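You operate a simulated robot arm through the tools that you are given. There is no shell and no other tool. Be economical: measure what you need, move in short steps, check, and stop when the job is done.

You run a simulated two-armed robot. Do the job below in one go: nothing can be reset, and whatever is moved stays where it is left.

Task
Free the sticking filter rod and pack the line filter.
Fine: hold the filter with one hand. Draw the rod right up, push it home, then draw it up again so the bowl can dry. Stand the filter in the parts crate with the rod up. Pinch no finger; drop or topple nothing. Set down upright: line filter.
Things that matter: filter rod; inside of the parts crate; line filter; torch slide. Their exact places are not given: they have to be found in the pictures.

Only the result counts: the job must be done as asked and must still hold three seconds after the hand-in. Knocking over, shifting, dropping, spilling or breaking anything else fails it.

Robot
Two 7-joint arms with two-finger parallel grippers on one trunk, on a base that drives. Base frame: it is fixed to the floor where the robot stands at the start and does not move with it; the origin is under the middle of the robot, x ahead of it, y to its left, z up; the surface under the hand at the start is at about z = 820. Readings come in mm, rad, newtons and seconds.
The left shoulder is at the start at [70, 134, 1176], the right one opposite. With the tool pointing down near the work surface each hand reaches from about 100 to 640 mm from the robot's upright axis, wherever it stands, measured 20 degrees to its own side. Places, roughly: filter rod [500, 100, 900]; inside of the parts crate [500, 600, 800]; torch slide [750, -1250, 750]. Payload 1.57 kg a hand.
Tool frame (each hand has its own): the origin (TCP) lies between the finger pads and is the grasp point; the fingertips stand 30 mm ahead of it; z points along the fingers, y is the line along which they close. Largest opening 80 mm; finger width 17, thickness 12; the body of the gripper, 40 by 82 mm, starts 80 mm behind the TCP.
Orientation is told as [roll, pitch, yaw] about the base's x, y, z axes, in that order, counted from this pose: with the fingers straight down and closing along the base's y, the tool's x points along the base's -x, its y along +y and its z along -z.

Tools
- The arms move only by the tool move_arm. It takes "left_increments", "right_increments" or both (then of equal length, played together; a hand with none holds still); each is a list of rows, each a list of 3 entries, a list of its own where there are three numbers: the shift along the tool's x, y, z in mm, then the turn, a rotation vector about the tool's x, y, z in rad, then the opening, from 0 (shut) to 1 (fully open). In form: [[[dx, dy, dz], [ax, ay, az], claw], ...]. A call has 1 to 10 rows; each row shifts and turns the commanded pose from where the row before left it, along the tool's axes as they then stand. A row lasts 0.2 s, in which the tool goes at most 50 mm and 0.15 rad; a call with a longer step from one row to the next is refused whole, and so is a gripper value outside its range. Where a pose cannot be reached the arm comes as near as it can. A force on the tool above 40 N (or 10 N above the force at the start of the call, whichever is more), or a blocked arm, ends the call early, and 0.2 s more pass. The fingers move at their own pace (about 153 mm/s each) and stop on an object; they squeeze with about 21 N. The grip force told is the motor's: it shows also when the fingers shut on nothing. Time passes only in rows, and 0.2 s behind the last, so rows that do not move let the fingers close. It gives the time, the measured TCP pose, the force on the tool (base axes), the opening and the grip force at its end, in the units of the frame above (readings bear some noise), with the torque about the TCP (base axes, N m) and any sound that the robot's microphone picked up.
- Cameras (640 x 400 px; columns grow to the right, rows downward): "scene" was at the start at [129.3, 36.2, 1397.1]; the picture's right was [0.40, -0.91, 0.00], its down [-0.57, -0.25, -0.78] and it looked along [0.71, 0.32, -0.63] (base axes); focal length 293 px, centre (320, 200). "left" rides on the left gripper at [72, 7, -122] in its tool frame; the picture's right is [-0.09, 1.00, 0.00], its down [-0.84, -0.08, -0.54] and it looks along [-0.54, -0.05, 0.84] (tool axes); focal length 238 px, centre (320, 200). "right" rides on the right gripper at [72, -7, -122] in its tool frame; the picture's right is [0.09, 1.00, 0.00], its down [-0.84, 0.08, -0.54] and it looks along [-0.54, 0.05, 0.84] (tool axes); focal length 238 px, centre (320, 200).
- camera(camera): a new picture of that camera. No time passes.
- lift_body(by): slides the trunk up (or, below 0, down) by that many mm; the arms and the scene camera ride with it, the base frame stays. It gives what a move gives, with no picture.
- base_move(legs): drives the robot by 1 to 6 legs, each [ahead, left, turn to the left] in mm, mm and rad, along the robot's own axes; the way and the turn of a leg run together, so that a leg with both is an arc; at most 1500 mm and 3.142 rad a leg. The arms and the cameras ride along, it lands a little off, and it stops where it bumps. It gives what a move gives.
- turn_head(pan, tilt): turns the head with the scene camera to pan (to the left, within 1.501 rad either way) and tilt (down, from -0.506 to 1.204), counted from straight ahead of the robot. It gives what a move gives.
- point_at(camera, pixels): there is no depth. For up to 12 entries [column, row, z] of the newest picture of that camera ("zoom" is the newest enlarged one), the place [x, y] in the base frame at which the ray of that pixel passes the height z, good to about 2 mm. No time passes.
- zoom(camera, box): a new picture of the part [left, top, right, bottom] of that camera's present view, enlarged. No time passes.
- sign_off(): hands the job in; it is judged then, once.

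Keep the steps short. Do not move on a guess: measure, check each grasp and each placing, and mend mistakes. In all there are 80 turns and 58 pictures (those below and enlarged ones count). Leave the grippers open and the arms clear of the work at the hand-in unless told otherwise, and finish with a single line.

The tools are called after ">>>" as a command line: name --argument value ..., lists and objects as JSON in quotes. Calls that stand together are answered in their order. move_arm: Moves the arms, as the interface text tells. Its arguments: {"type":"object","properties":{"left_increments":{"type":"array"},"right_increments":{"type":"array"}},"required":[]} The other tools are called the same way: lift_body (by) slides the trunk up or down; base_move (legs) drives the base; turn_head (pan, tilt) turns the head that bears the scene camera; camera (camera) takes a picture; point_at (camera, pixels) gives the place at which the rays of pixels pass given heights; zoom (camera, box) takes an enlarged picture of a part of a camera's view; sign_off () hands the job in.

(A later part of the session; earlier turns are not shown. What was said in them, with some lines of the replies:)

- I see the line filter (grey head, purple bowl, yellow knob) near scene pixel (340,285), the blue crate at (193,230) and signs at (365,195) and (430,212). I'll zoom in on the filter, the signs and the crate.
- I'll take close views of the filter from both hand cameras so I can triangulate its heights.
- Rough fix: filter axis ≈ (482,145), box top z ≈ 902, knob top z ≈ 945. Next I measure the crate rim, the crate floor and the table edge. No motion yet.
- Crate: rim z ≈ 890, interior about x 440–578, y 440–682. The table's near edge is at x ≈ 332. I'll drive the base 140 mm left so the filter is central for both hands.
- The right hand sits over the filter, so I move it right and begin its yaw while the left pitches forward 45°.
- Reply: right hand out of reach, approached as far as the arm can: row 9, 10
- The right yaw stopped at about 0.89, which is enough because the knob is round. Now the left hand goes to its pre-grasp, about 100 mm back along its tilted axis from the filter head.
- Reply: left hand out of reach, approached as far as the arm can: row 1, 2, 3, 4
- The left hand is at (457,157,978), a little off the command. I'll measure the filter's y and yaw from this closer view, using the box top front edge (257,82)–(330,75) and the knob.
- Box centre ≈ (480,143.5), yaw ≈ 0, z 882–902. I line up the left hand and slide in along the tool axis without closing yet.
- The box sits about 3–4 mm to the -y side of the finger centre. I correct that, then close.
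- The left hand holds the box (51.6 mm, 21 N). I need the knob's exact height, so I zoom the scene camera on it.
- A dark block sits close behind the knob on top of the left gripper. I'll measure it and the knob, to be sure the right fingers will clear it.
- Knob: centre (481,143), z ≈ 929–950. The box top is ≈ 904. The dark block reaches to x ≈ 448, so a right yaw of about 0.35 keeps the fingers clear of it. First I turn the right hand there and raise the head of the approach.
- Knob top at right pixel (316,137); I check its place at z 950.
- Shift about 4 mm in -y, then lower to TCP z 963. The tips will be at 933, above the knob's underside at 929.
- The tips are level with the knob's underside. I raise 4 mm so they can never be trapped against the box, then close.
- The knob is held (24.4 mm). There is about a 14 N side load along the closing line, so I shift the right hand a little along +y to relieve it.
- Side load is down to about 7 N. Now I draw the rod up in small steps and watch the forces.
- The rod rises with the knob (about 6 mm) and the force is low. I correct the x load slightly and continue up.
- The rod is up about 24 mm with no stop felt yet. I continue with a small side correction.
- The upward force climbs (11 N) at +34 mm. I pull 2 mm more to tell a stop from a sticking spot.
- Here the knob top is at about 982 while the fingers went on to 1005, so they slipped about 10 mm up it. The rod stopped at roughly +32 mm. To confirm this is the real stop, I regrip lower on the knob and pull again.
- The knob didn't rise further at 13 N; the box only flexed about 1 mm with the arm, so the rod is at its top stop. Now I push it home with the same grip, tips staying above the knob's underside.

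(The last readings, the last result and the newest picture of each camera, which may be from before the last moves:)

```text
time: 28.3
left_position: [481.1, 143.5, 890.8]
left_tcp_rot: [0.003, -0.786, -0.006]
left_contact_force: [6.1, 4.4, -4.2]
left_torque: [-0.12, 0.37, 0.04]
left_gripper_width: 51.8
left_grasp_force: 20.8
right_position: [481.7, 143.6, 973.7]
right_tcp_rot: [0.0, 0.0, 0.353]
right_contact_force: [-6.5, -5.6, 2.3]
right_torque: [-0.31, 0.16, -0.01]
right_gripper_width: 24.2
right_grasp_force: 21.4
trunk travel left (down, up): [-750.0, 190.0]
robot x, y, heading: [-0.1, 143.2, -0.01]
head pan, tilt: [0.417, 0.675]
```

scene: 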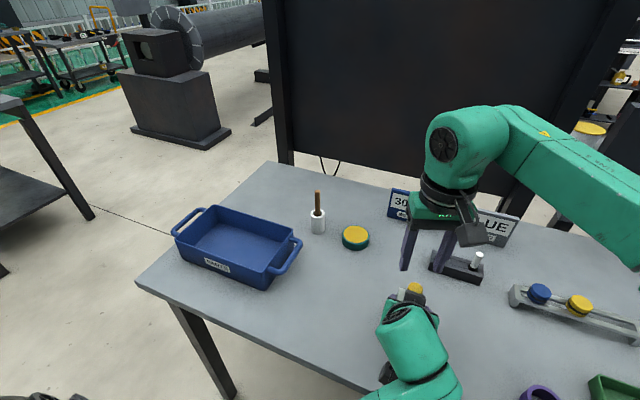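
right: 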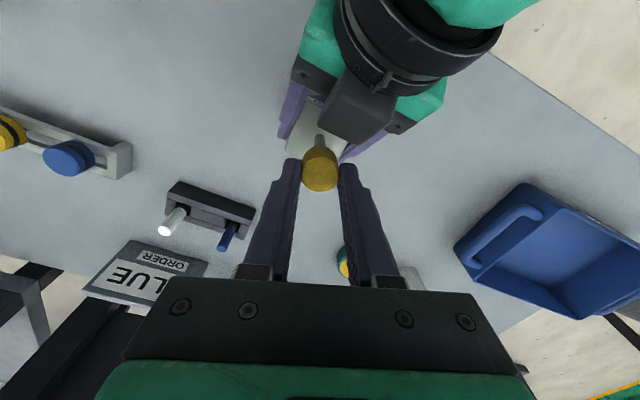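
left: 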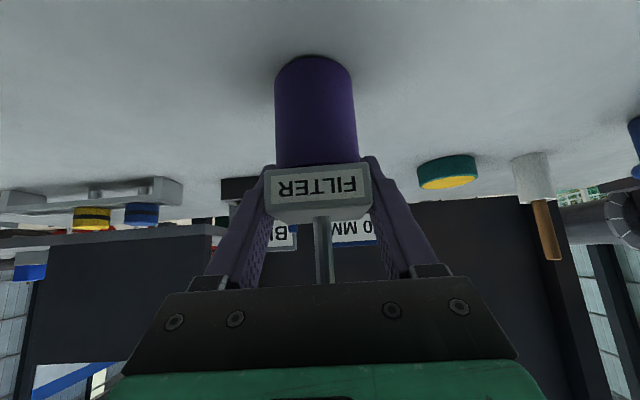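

>>> move_arm --right_increments '[[[0, 0, 3], [0, 0, 0], 0], [[0, 0, 3], [0, 0, 0], 0], [[0, 0, 2], [0, 0, 0], 0], [[0, 0, 0], [0, 0, 0], 0]]'

>>> zoom --camera "left" --box '[240, 150, 400, 290]'

```text
time: 29.3
left_position: [480.6, 142.9, 889.2]
left_tcp_rot: [-0.001, -0.786, -0.007]
left_contact_force: [3.2, 3.1, -3.9]
left_torque: [-0.04, 0.28, 0.02]
left_gripper_width: 51.6
left_grasp_force: 21.1
right_position: [481.6, 143.7, 966.4]
right_tcp_rot: [0.001, -0.003, 0.353]
right_contact_force: [-3.7, -3.0, 2.6]
right_torque: [-0.22, -0.01, -0.03]
right_gripper_width: 24.5
right_grasp_force: 21.1
trunk travel left (down, up): [-750.0, 190.0]
robot x, y, heading: [-1.2, 142.3, -0.008]
head pan, tilt: [0.417, 0.675]
```

```text
2.86 times, centred on (320, 220) of left
```

zoom: 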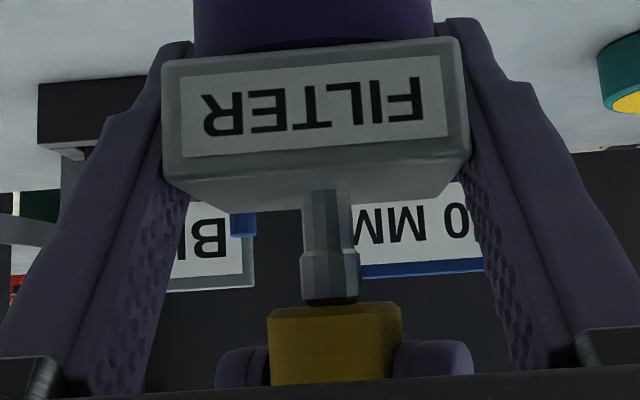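

The knob is back near its starting height, and rod is still visible below it. I keep pushing gently for the lower stop.

>>> move_arm --right_increments '[[[0, 0, 2], [0, 0, 0], 0], [[0, 0, 2], [0, 0, 0], 0], [[0, 0, 2], [0, 0, 0], 0], [[0, 0, 0], [0, 0, 0], 0]]'

>>> zoom --camera "left" --box '[240, 150, 400, 290]'

```text
time: 30.3
left_position: [481.5, 141.4, 890.3]
left_tcp_rot: [0.0, -0.785, -0.006]
left_contact_force: [0.8, -4.5, -4.4]
left_torque: [0.27, 0.18, 0.04]
left_gripper_width: 51.9
left_grasp_force: 21.2
right_position: [479.3, 143.0, 961.6]
right_tcp_rot: [0.001, -0.002, 0.353]
right_contact_force: [-0.7, 4.4, 2.6]
right_torque: [0.02, -0.18, 0.0]
right_gripper_width: 24.4
right_grasp_force: 20.8
trunk travel left (down, up): [-750.0, 190.0]
robot x, y, heading: [2.8, 140.6, -0.011]
head pan, tilt: [0.417, 0.675]
```

```text
2.86 times, centred on (320, 220) of left
```

zoom: 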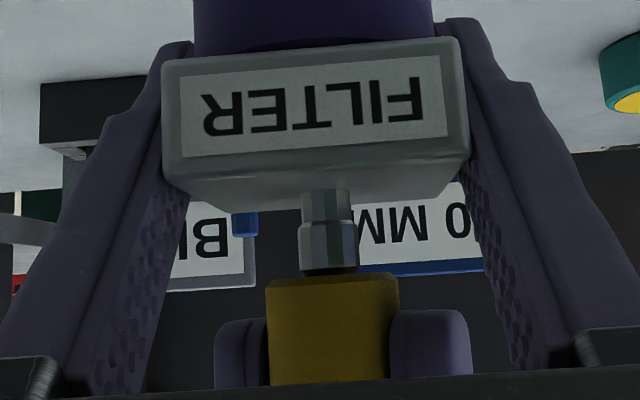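

The rod goes below its start height, so there is more travel. Continue.

>>> move_arm --right_increments '[[[0, 0, 2], [0, 0, 0], 0], [[0, 0, 2], [0, 0, 0], 0], [[0, 0, 2], [0, 0, 0], 0], [[0, 0, 0], [0, 0, 0], 0]]'

>>> zoom --camera "left" --box '[240, 150, 400, 290]'

```text
time: 31.3
left_position: [479.9, 141.9, 891.3]
left_tcp_rot: [0.001, -0.785, -0.009]
left_contact_force: [2.4, -7.5, -13.4]
left_torque: [0.1, -0.2, 0.08]
left_gripper_width: 51.8
left_grasp_force: 20.6
right_position: [481.6, 143.2, 954.4]
right_tcp_rot: [0.002, -0.002, 0.353]
right_contact_force: [-2.5, 7.5, 12.9]
right_torque: [0.34, 0.24, -0.03]
right_gripper_width: 24.1
right_grasp_force: 21.0
trunk travel left (down, up): [-750.0, 190.0]
robot x, y, heading: [-2.2, 142.6, -0.005]
head pan, tilt: [0.417, 0.675]
```

```text
2.86 times, centred on (320, 220) of left
```

zoom: 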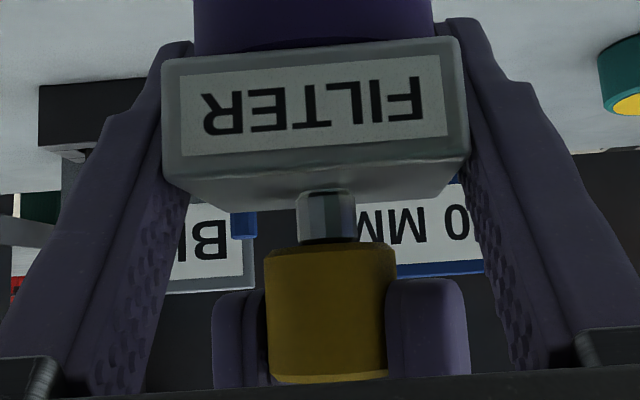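

The collar is now on the box and force has risen to 13 N, which should be the lower stop. I press 2 mm more to confirm; the tips are still about 7 mm above the knob's underside.

>>> move_arm --right_increments '[[[0, 0, 2], [0, 0, 0], 0], [[0, 0, 1], [0, 0, 0], 0], [[0, 0, 0], [0, 0, 0], 0]]'

>>> zoom --camera "left" --box '[240, 150, 400, 290]'

```text
time: 32.1
left_position: [479.4, 141.5, 891.8]
left_tcp_rot: [-0.001, -0.786, -0.008]
left_contact_force: [-0.8, -6.6, -13.2]
left_torque: [0.02, -0.11, 0.05]
left_gripper_width: 51.8
left_grasp_force: 22.0
right_position: [480.0, 141.8, 950.9]
right_tcp_rot: [0.0, -0.003, 0.354]
right_contact_force: [-0.2, 7.2, 13.2]
right_torque: [0.38, 0.16, -0.01]
right_gripper_width: 24.3
right_grasp_force: 20.9
trunk travel left (down, up): [-750.0, 190.0]
robot x, y, heading: [-1.4, 140.5, -0.007]
head pan, tilt: [0.417, 0.675]
```

```text
2.86 times, centred on (320, 220) of left
```

zoom: 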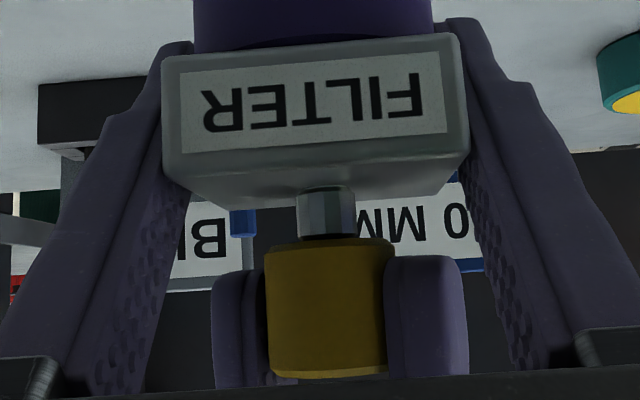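

Home is confirmed: the knob stayed put and the fingers slid 3 mm. Now I draw the rod up again.

>>> move_arm --right_increments '[[[-0.2, 0.7, 0], [0, 0, 0], 0], [[0, 0, -3], [0, 0, 0], 0], [[0, 0, -3], [0, 0, 0], 0], [[0, 0, -3], [0, 0, 0], 0], [[0, 0, -3], [0, 0, 0], 0], [[0, 0, -3], [0, 0, 0], 0], [[0, 0, -3], [0, 0, 0], 0], [[0, 0, -3], [0, 0, 0], 0], [[0, 0, -3], [0, 0, 0], 0], [[0, 0, 0], [0, 0, 0], 0]]'

>>> move_arm --right_increments '[[[0, 0, -3], [0, 0, 0], 0], [[0, 0, -3], [0, 0, 0], 0], [[0, 0, -3], [0, 0, 0], 0], [[0, 0, -3], [0, 0, 0], 0], [[0, 0, -3], [0, 0, 0], 0], [[0, 0, 0], [0, 0, 0], 0]]'

```text
time: 34.3
left_position: [479.5, 143.0, 890.0]
left_tcp_rot: [0.0, -0.785, -0.006]
left_contact_force: [-4.1, 1.0, 1.1]
left_torque: [0.11, -0.18, 0.1]
left_gripper_width: 51.8
left_grasp_force: 21.0
right_position: [479.7, 142.4, 974.8]
right_tcp_rot: [0.001, 0.001, 0.352]
right_contact_force: [4.9, -1.4, -3.2]
right_torque: [-0.18, -0.2, -0.1]
right_gripper_width: 24.2
right_grasp_force: 21.3
trunk travel left (down, up): [-750.0, 190.0]
robot x, y, heading: [-0.8, 141.0, -0.005]
head pan, tilt: [0.417, 0.675]
```

```text
time: 35.7
left_position: [480.6, 142.2, 891.6]
left_tcp_rot: [0.001, -0.786, -0.008]
left_contact_force: [0.5, 6.2, 1.1]
left_torque: [0.0, -0.38, 0.03]
left_gripper_width: 52.1
left_grasp_force: 21.3
right_position: [481.0, 142.7, 990.0]
right_tcp_rot: [0.0, 0.002, 0.352]
right_contact_force: [0.2, -4.5, -3.0]
right_torque: [-0.53, 0.39, -0.04]
right_gripper_width: 24.3
right_grasp_force: 20.7
trunk travel left (down, up): [-750.0, 190.0]
robot x, y, heading: [0.6, 142.7, -0.007]
head pan, tilt: [0.417, 0.675]
```

Force is only 3 N at z 990. A few more millimetres until the stop is felt.

>>> move_arm --right_increments '[[[0, 0, -2], [0, 0, 0], 0], [[0, 0, -2], [0, 0, 0], 0], [[0, 0, -2], [0, 0, 0], 0], [[0, 0, -1.5], [0, 0, 0], 0], [[0, 0, 0], [0, 0, 0], 0]]'

>>> zoom --camera "scene" --box '[374, 220, 474, 310]'

>>> zoom --camera "left" --box '[240, 150, 400, 290]'

```text
time: 36.9
left_position: [480.7, 142.3, 891.3]
left_tcp_rot: [0.0, -0.786, -0.008]
left_contact_force: [-0.8, 7.3, 11.1]
left_torque: [-0.31, -0.09, 0.03]
left_gripper_width: 51.8
left_grasp_force: 21.3
right_position: [479.4, 142.8, 996.5]
right_tcp_rot: [-0.001, 0.0, 0.351]
right_contact_force: [1.2, -7.5, -13.1]
right_torque: [-0.42, -0.05, 0.01]
right_gripper_width: 24.7
right_grasp_force: 21.0
trunk travel left (down, up): [-750.0, 190.0]
robot x, y, heading: [0.5, 142.5, -0.009]
head pan, tilt: [0.417, 0.675]
```

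```text
4.44 times, centred on (424, 265) of scene
```

zoom: 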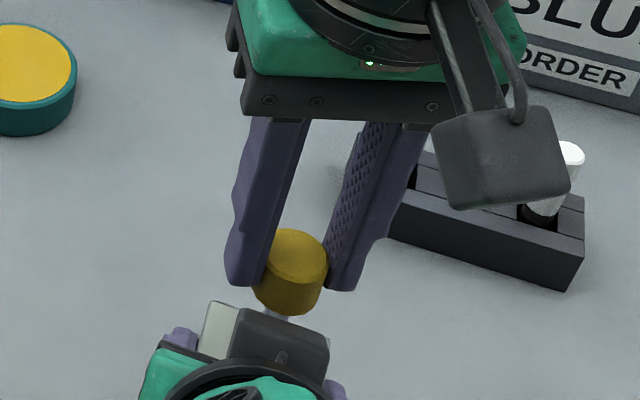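

```text
2.86 times, centred on (320, 220) of left
```

zoom: 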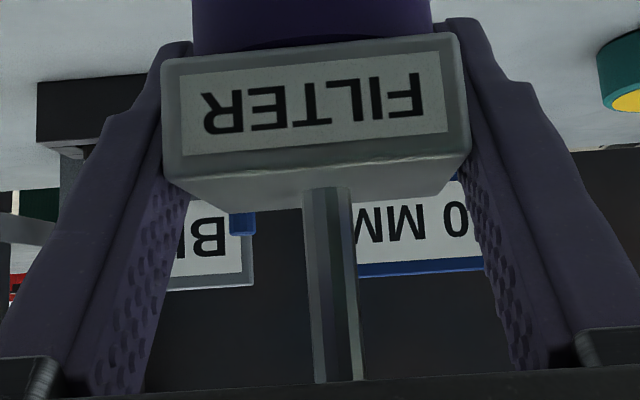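

The stop is reached again (13 N, knob at the same height). I open the right hand, lift it straight up, then check that the rod stays up.

>>> move_arm --right_increments '[[[0, 0, 0], [0, 0, 0], 0.5], [[0, 0, 0], [0, 0, 0], 0.5], [[0, 0, -20], [0, 0, 0], 0.5], [[0, 0, -30], [0, 0, 0], 0.5], [[0, 0, -40], [0, 0, 0], 0.5], [[0, 0, -40], [0, 0, 0], 0.5], [[0, 0, 0], [0, 0, 0], 0.5]]'

>>> move_arm --right_increments '[[[20, -35, 0], [0, 0, 0], 1], [[20, -35, 0], [0, 0, 0], 1], [[20, -35, 0], [0, 0, 0], 1], [[20, -35, 0], [0, 0, 0], 1], [[0, 0, 0], [0, 0, 0], 1]]'

>>> zoom --camera "scene" --box '[344, 220, 474, 320]'

```text
time: 38.5
left_position: [480.0, 142.6, 890.2]
left_tcp_rot: [0.0, -0.784, -0.007]
left_contact_force: [-0.4, -0.1, -1.4]
left_torque: [0.07, -0.01, 0.02]
left_gripper_width: 51.8
left_grasp_force: 21.1
right_position: [479.7, 142.5, 1133.3]
right_tcp_rot: [0.001, 0.0, 0.353]
right_contact_force: [0.0, 0.7, 1.0]
right_torque: [0.0, -0.03, -0.02]
right_gripper_width: 40.1
right_grasp_force: 0.1
trunk travel left (down, up): [-750.0, 190.0]
robot x, y, heading: [2.3, 141.7, -0.007]
head pan, tilt: [0.417, 0.675]
```

```text
time: 39.7
left_position: [481.6, 143.6, 890.0]
left_tcp_rot: [-0.002, -0.785, -0.007]
left_contact_force: [0.3, 0.3, -1.5]
left_torque: [-0.04, 0.0, -0.02]
left_gripper_width: 51.9
left_grasp_force: 21.1
right_position: [454.2, -15.3, 1127.8]
right_tcp_rot: [0.002, 0.0, 0.353]
right_contact_force: [-0.1, 0.1, 0.1]
right_torque: [-0.06, -0.06, -0.01]
right_gripper_width: 80.0
right_grasp_force: 0.0
trunk travel left (down, up): [-750.0, 190.0]
robot x, y, heading: [2.9, 143.2, -0.008]
head pan, tilt: [0.417, 0.675]
```

```text
4.00 times, centred on (409, 270) of scene
```

zoom: 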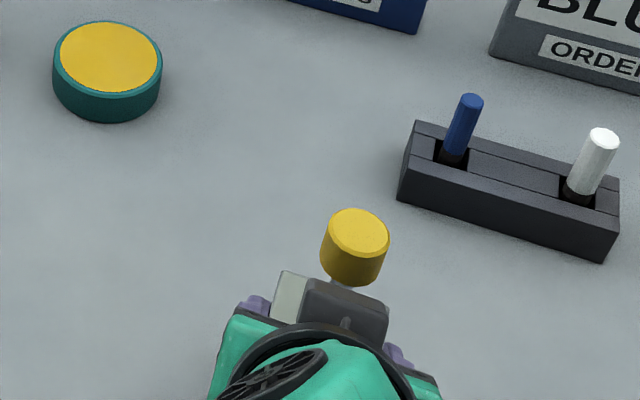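

The rod stands fully up on its own. I lift everything with the trunk so the filter clears the crate rim (z 890).

>>> lift_body --by 130

>>> camera --camera "left"

```text
time: 41.3
left_position: [479.7, 143.3, 1020.2]
left_tcp_rot: [-0.001, -0.785, -0.007]
left_contact_force: [0.2, -0.6, -1.6]
left_torque: [-0.01, -0.02, -0.02]
left_gripper_width: 24.8
left_grasp_force: 20.5
right_position: [454.9, -15.9, 1258.3]
right_tcp_rot: [0.0, 0.0, 0.352]
right_contact_force: [0.7, 0.1, -0.3]
right_torque: [-0.01, -0.02, -0.01]
right_gripper_width: 79.8
right_grasp_force: 0.0
trunk travel left (down, up): [-880.0, 60.0]
robot x, y, heading: [0.8, 140.1, -0.008]
head pan, tilt: [0.417, 0.675]
```

```text
16 pictures are left
```

left: 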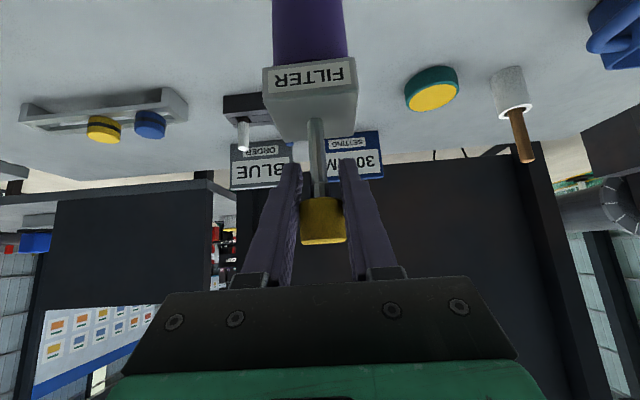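

The left width dropped to 24.8, so the fingers slid off the box and now hold the knob. I look before doing anything else.

>>> camera --camera "scene"

>>> camera --camera "right"

>>> zoom --camera "left" --box '[220, 0, 420, 280]'

```text
15 pictures are left
```

scene: 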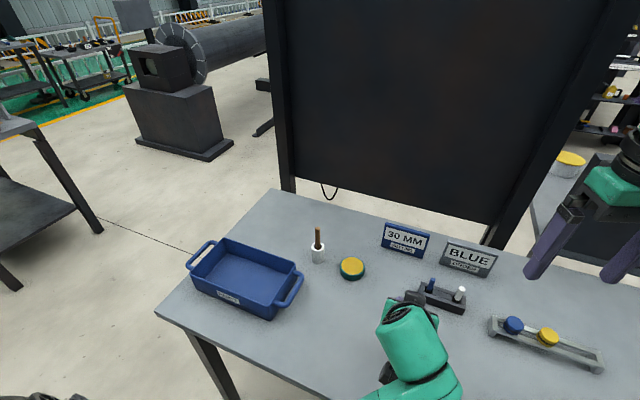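

```text
14 pictures are left
```

right: 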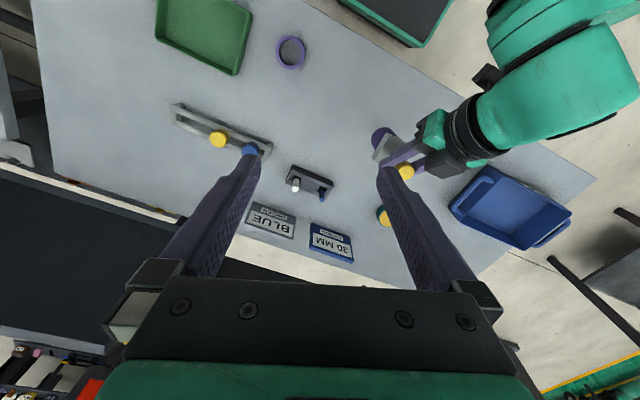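

```text
1.43 times, centred on (320, 140) of left
```

zoom: 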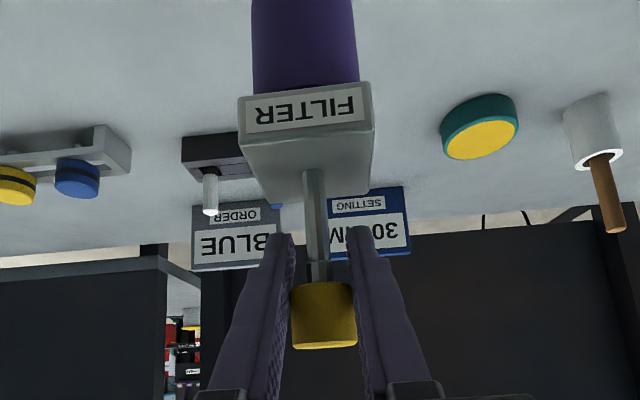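

By triangulation the box top is at z ≈ 977 and the knob spans 1029–1051. So the filter hangs upright from its knob, rod fully up, bottom ≈ 893. The load is only 1.6 N against roughly 12 N of grip, which I've measured on this knob. I test that hold with a small, slow lift by the arm.

>>> move_arm --left_increments '[[[-3, 0, -3], [0, 0, 0], 0], [[-3, 0, -3], [0, 0, 0], 0], [[-3, 0, -3], [0, 0, 0], 0], [[0, 0, 0], [0, 0, 0], 0], [[0, 0, 0], [0, 0, 0], 0]]'

>>> zoom --camera "left" --box '[220, 0, 420, 280]'

```text
time: 42.5
left_position: [480.4, 141.9, 1033.6]
left_tcp_rot: [-0.001, -0.785, -0.006]
left_contact_force: [0.5, -0.2, -1.6]
left_torque: [0.0, -0.01, -0.04]
left_gripper_width: 24.5
left_grasp_force: 21.2
right_position: [453.4, -15.6, 1257.9]
right_tcp_rot: [0.0, -0.001, 0.352]
right_contact_force: [0.5, 0.9, -1.1]
right_torque: [0.01, -0.04, 0.01]
right_gripper_width: 80.0
right_grasp_force: 0.1
trunk travel left (down, up): [-880.0, 60.0]
robot x, y, heading: [0.1, 142.4, -0.006]
head pan, tilt: [0.417, 0.675]
```

```text
1.43 times, centred on (320, 140) of left
```

zoom: 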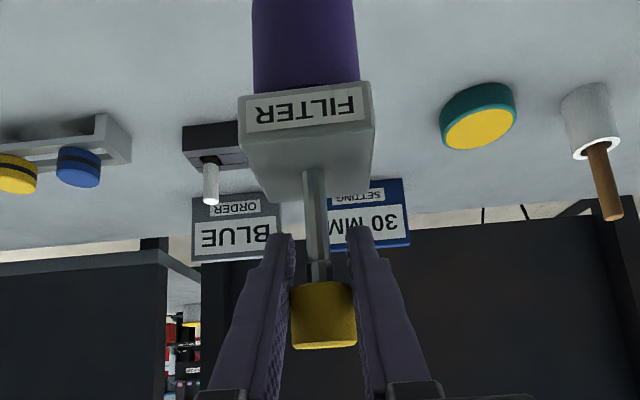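

The filter moved rigidly with the hand, so the hold is good. I raise 40 mm more by arm so its bottom is near 945.

>>> move_arm --left_increments '[[[-4, 0, -4], [0, 0, 0], 0], [[-4, 0, -4], [0, 0, 0], 0], [[-4, 0, -4], [0, 0, 0], 0], [[-4, 0, -4], [0, 0, 0], 0], [[-4, 0, -4], [0, 0, 0], 0], [[-4, 0, -4], [0, 0, 0], 0], [[-4, 0, -4], [0, 0, 0], 0], [[0, 0, 0], [0, 0, 0], 0]]'

>>> base_move --legs '[[0, 120, 0]]'

>>> zoom --camera "left" --box '[220, 0, 420, 280]'

```text
time: 44.3
left_position: [479.4, 154.1, 1062.4]
left_tcp_rot: [0.061, -0.781, -0.047]
left_contact_force: [0.6, 0.3, -1.6]
left_torque: [0.01, -0.01, 0.02]
left_gripper_width: 24.7
left_grasp_force: 21.0
right_position: [453.3, -15.5, 1257.9]
right_tcp_rot: [0.0, 0.0, 0.353]
right_contact_force: [-0.2, 0.5, 0.2]
right_torque: [-0.01, 0.01, 0.02]
right_gripper_width: 79.8
right_grasp_force: 0.1
trunk travel left (down, up): [-880.0, 60.0]
robot x, y, heading: [-0.6, 142.4, -0.003]
head pan, tilt: [0.417, 0.675]
```

```text
time: 45.6
left_position: [481.6, 274.1, 1063.7]
left_tcp_rot: [0.065, -0.784, -0.047]
left_contact_force: [-0.1, -0.7, -1.8]
left_torque: [0.01, 0.01, -0.02]
left_gripper_width: 24.5
left_grasp_force: 21.1
right_position: [454.6, 101.9, 1258.2]
right_tcp_rot: [0.004, 0.0, 0.35]
right_contact_force: [0.4, -0.7, 0.2]
right_torque: [0.04, 0.02, 0.0]
right_gripper_width: 79.8
right_grasp_force: 0.0
trunk travel left (down, up): [-880.0, 60.0]
robot x, y, heading: [4.2, 264.6, -0.003]
head pan, tilt: [0.417, 0.675]
```

```text
1.43 times, centred on (320, 140) of left
```

zoom: 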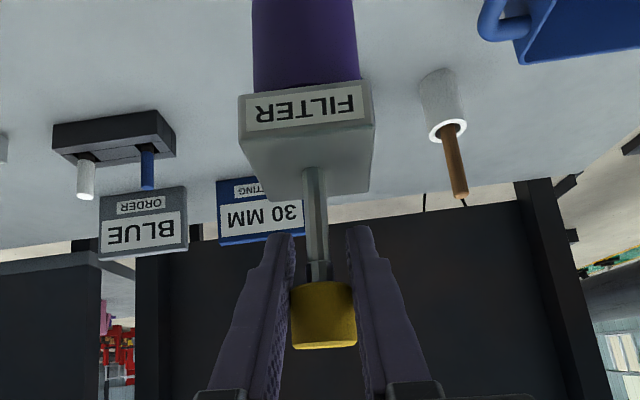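

The hold survives driving. Clearance over the rim is about 45 mm. I drive the remaining 286 mm left.

>>> base_move --legs '[[0, 286, 0]]'

>>> camera --camera "scene"

>>> camera --camera "left"

```text
time: 47.5
left_position: [484.6, 558.2, 1063.3]
left_tcp_rot: [0.066, -0.783, -0.054]
left_contact_force: [-0.1, 0.1, -1.2]
left_torque: [-0.03, 0.01, 0.01]
left_gripper_width: 24.5
left_grasp_force: 20.7
right_position: [457.5, 385.0, 1257.0]
right_tcp_rot: [-0.001, 0.0, 0.347]
right_contact_force: [0.0, -1.0, -0.2]
right_torque: [0.0, -0.02, 0.0]
right_gripper_width: 80.2
right_grasp_force: 0.0
trunk travel left (down, up): [-880.0, 60.0]
robot x, y, heading: [7.8, 548.4, -0.012]
head pan, tilt: [0.417, 0.675]
```

```text
10 pictures are left
```

scene: 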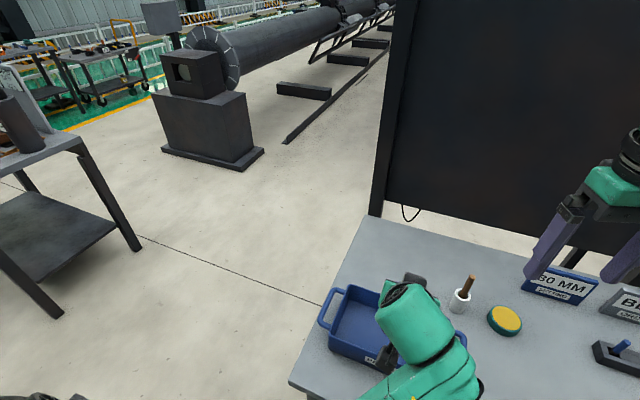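

```text
9 pictures are left
```

left: 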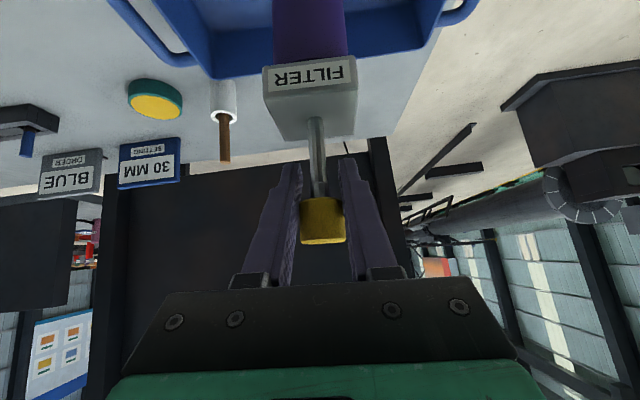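

The filter is over the crate's near half at x ≈ 473. I move it +32 mm in x and 20 mm down and undo the slight roll the reach limit caused.

>>> move_arm --left_increments '[[[-1.4, 0, 6.1], [0.0057, 0, -0.0053], 0], [[-1.4, 0, 6.1], [0.0057, 0, -0.0053], 0], [[-1.4, 0, 6.1], [0.0057, 0, -0.0053], 0], [[-1.4, 0, 6.1], [0.0057, 0, -0.0053], 0], [[-1.4, 0, 6.1], [0.0057, 0, -0.0053], 0], [[-1.4, 0, 6.1], [0.0057, 0, -0.0053], 0], [[0, 0, 0], [0, 0, 0], 0]]'

```text
time: 49.1
left_position: [513.2, 572.8, 1029.8]
left_tcp_rot: [0.056, -0.771, -0.042]
left_contact_force: [-0.3, -0.1, -1.3]
left_torque: [0.02, -0.02, -0.02]
left_gripper_width: 24.6
left_grasp_force: 21.2
right_position: [456.0, 388.6, 1257.2]
right_tcp_rot: [0.001, 0.001, 0.345]
right_contact_force: [-0.2, 0.3, 0.3]
right_torque: [0.0, -0.02, 0.02]
right_gripper_width: 79.9
right_grasp_force: 0.1
trunk travel left (down, up): [-880.0, 60.0]
robot x, y, heading: [1.6, 551.5, -0.014]
head pan, tilt: [0.417, 0.675]
```

>>> move_arm --left_increments '[[[4.2, -1.6, 4.2], [0.007, 0, -0.0042], 0], [[4.2, -1.6, 4.2], [0.007, 0, -0.0042], 0], [[4.2, -1.6, 4.2], [0.007, 0, -0.0042], 0], [[4.2, -1.6, 4.2], [0.007, 0, -0.0042], 0], [[4.2, -1.6, 4.2], [0.007, 0, -0.0042], 0], [[0, 0, 0], [0, 0, 0], 0]]'

>>> camera --camera "right"

```text
time: 50.5
left_position: [519.1, 571.6, 1008.6]
left_tcp_rot: [0.02, -0.79, -0.024]
left_contact_force: [-0.1, 0.1, -1.9]
left_torque: [0.04, 0.02, 0.0]
left_gripper_width: 24.6
left_grasp_force: 21.0
right_position: [456.2, 389.1, 1258.8]
right_tcp_rot: [-0.001, 0.0, 0.347]
right_contact_force: [0.4, 0.0, -0.2]
right_torque: [0.05, 0.02, 0.01]
right_gripper_width: 79.9
right_grasp_force: 0.1
trunk travel left (down, up): [-880.0, 60.0]
robot x, y, heading: [5.7, 547.6, -0.01]
head pan, tilt: [0.417, 0.675]
```

```text
8 pictures are left
```

right: 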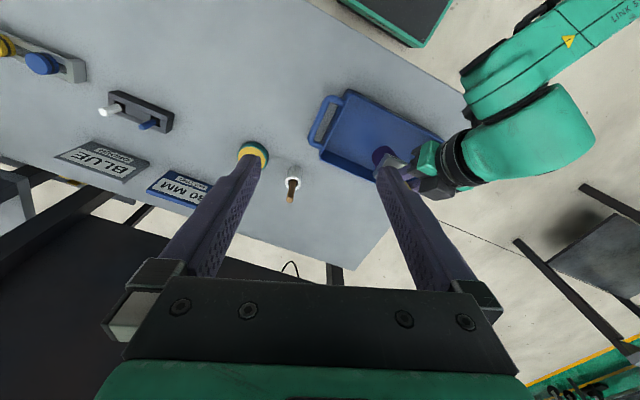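

>>> point_at --camera "right" --pixels '[[382, 153, 885], [393, 160, 965], [346, 91, 890], [320, 152, 890], [442, 138, 890], [390, 172, 890]]'

>>> zoom --camera "right" --box '[300, 80, 460, 200]'

```text
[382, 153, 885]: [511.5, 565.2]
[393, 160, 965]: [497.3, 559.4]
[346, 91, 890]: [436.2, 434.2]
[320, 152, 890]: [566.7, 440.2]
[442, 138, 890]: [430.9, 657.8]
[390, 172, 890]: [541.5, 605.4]
```

```text
3.33 times, centred on (380, 140) of right
```

zoom: 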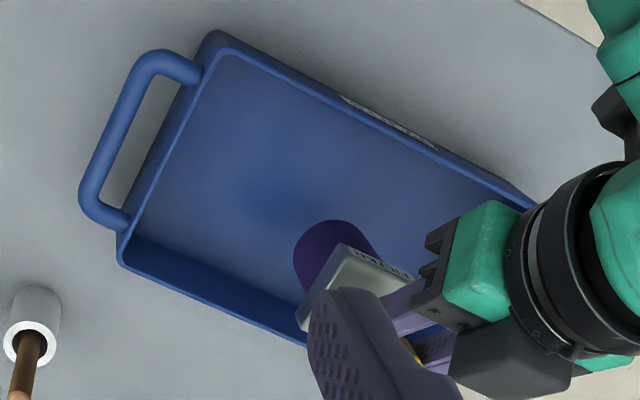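

The filter axis is at about (509,563), well inside the crate, and the bottom is ≈ 883. I lower 45 mm.

>>> move_arm --left_increments '[[[3.5, 0, 3.5], [0.0014, 0, -0.001], 0], [[3.5, 0, 3.5], [0.0014, 0, -0.001], 0], [[3.5, 0, 3.5], [0.0014, 0, -0.001], 0], [[3.5, 0, 3.5], [0.0014, 0, -0.001], 0], [[3.5, 0, 3.5], [0.0014, 0, -0.001], 0], [[3.5, 0, 3.5], [0.0014, 0, -0.001], 0], [[3.5, 0, 3.5], [0.0014, 0, -0.001], 0], [[3.5, 0, 3.5], [0.0014, 0, -0.001], 0], [[3.5, 0, 3.5], [0, 0, 0], 0], [[0, 0, 0], [0, 0, 0], 0]]'

>>> camera --camera "left"

```text
time: 52.9
left_position: [520.0, 580.2, 958.9]
left_tcp_rot: [0.036, -0.788, -0.04]
left_contact_force: [0.0, -0.9, -1.0]
left_torque: [-0.02, 0.0, 0.02]
left_gripper_width: 24.2
left_grasp_force: 21.1
right_position: [456.7, 388.6, 1257.8]
right_tcp_rot: [-0.001, 0.002, 0.347]
right_contact_force: [-0.6, 0.3, -0.3]
right_torque: [-0.03, 0.02, 0.01]
right_gripper_width: 80.1
right_grasp_force: 0.1
trunk travel left (down, up): [-880.0, 60.0]
robot x, y, heading: [4.0, 545.9, -0.01]
head pan, tilt: [0.417, 0.675]
stopped in row 10 (left hand): the arm was blocked; the commanded pose is now the measured one
```

```text
6 pictures are left
```

left: 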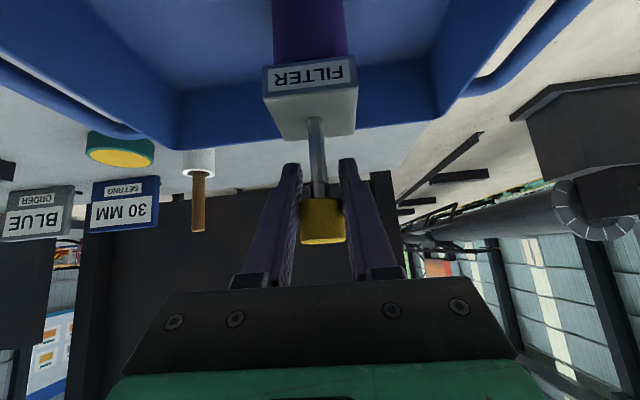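

The arm was blocked, but without any contact force on the tool. The filter's bottom is now about 8 mm above the crate floor. I finish with small trunk moves, watching the load.

>>> lift_body --by -4

>>> camera --camera "scene"

```text
time: 53.5
left_position: [519.8, 580.1, 956.1]
left_tcp_rot: [0.035, -0.793, -0.039]
left_contact_force: [-0.3, 0.1, 2.5]
left_torque: [0.04, 0.04, -0.01]
left_gripper_width: 24.4
left_grasp_force: 20.9
right_position: [456.1, 389.2, 1255.1]
right_tcp_rot: [0.001, -0.001, 0.345]
right_contact_force: [0.4, -0.1, -0.2]
right_torque: [-0.01, -0.01, 0.0]
right_gripper_width: 79.8
right_grasp_force: 0.0
trunk travel left (down, up): [-876.0, 64.0]
robot x, y, heading: [-0.2, 547.4, -0.015]
head pan, tilt: [0.417, 0.675]
```

```text
5 pictures are left
```

scene: 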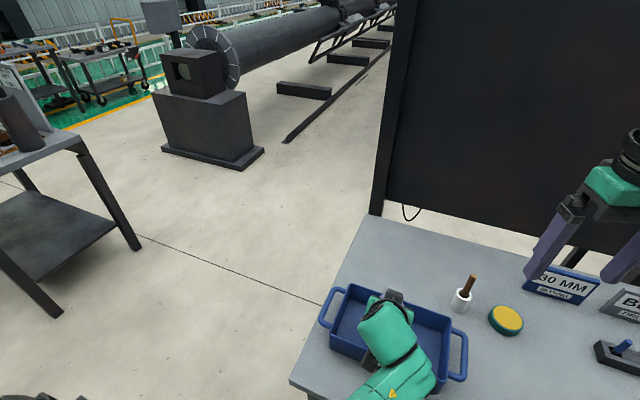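

The load turned to +2.5 N, so the filter stands on the crate floor. I check that the rod has not been pushed in.

>>> zoom --camera "left" --box '[220, 0, 420, 280]'

```text
1.43 times, centred on (320, 140) of left
```

zoom: 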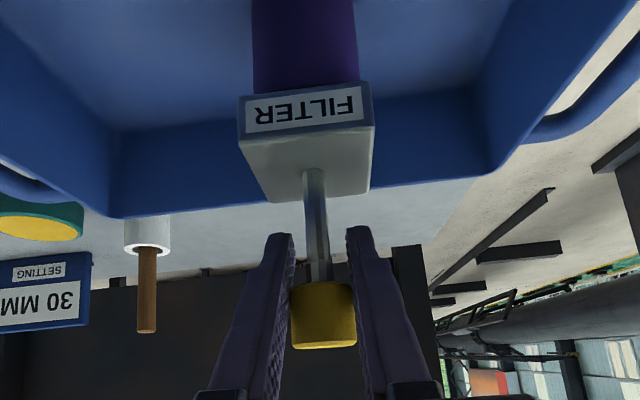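

The rod length in view is unchanged within about 1 px, so it is still fully up. I open the left fingers, gradually and then fully.

>>> move_arm --left_increments '[[[0, 0, 0], [0, 0, 0], 0.4], [[0, 0, 0], [0, 0, 0], 0.6], [[0, 0, 0], [0, 0, 0], 1], [[0, 0, 0], [0, 0, 0], 1]]'

>>> camera --camera "left"

```text
time: 54.5
left_position: [520.3, 580.1, 955.6]
left_tcp_rot: [0.035, -0.792, -0.037]
left_contact_force: [-0.7, 0.5, 0.6]
left_torque: [0.03, 0.0, 0.0]
left_gripper_width: 79.9
left_grasp_force: 0.0
right_position: [456.1, 387.9, 1253.1]
right_tcp_rot: [0.0, -0.001, 0.345]
right_contact_force: [-0.6, -0.1, 0.6]
right_torque: [-0.01, -0.01, 0.0]
right_gripper_width: 80.5
right_grasp_force: 0.0
trunk travel left (down, up): [-876.0, 64.0]
robot x, y, heading: [5.7, 546.4, -0.01]
head pan, tilt: [0.417, 0.675]
```

```text
3 pictures are left
```

left: 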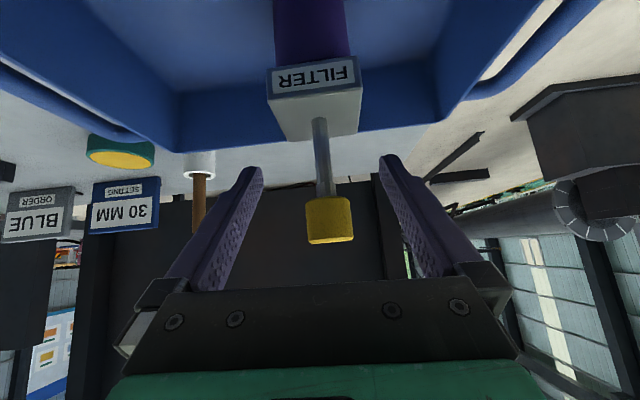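

The filter stands free with the rod up. Reversing the base draws the open fingers straight back, above the rim (tips ≈ 928, rim 890).

>>> base_move --legs '[[-220, 0, 0]]'

>>> camera --camera "left"

>>> zoom --camera "scene" --box '[280, 160, 640, 400]'

```text
time: 56.1
left_position: [305.6, 582.9, 953.5]
left_tcp_rot: [0.034, -0.789, -0.038]
left_contact_force: [0.9, -0.3, 0.4]
left_torque: [0.0, 0.0, 0.0]
left_gripper_width: 80.0
left_grasp_force: 0.0
right_position: [242.7, 392.5, 1252.6]
right_tcp_rot: [0.002, 0.001, 0.344]
right_contact_force: [-0.1, 0.9, 0.1]
right_torque: [-0.01, 0.04, -0.03]
right_gripper_width: 80.2
right_grasp_force: 0.1
trunk travel left (down, up): [-876.0, 64.0]
robot x, y, heading: [-211.3, 551.8, -0.018]
head pan, tilt: [0.417, 0.675]
```

```text
2 pictures are left
```

left: 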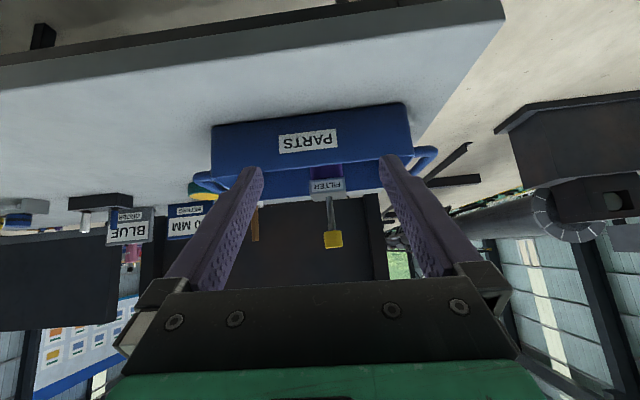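

```text
1.67 times, centred on (460, 280) of scene
```

zoom: 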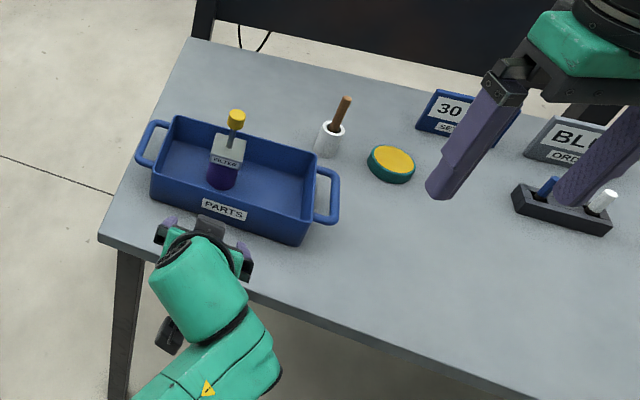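

The filter stands upright in the parts crate with the rod drawn up. Both grippers are open and clear, and nothing else has moved, so I hand in.

>>> sign_off

```text
The job is handed in.
```

The filter rod was drawn up, pushed home and drawn up again, and the line filter stands upright in the parts crate with its rod up, though the left hand slid from the box to the knob on the lift and carried it from there.
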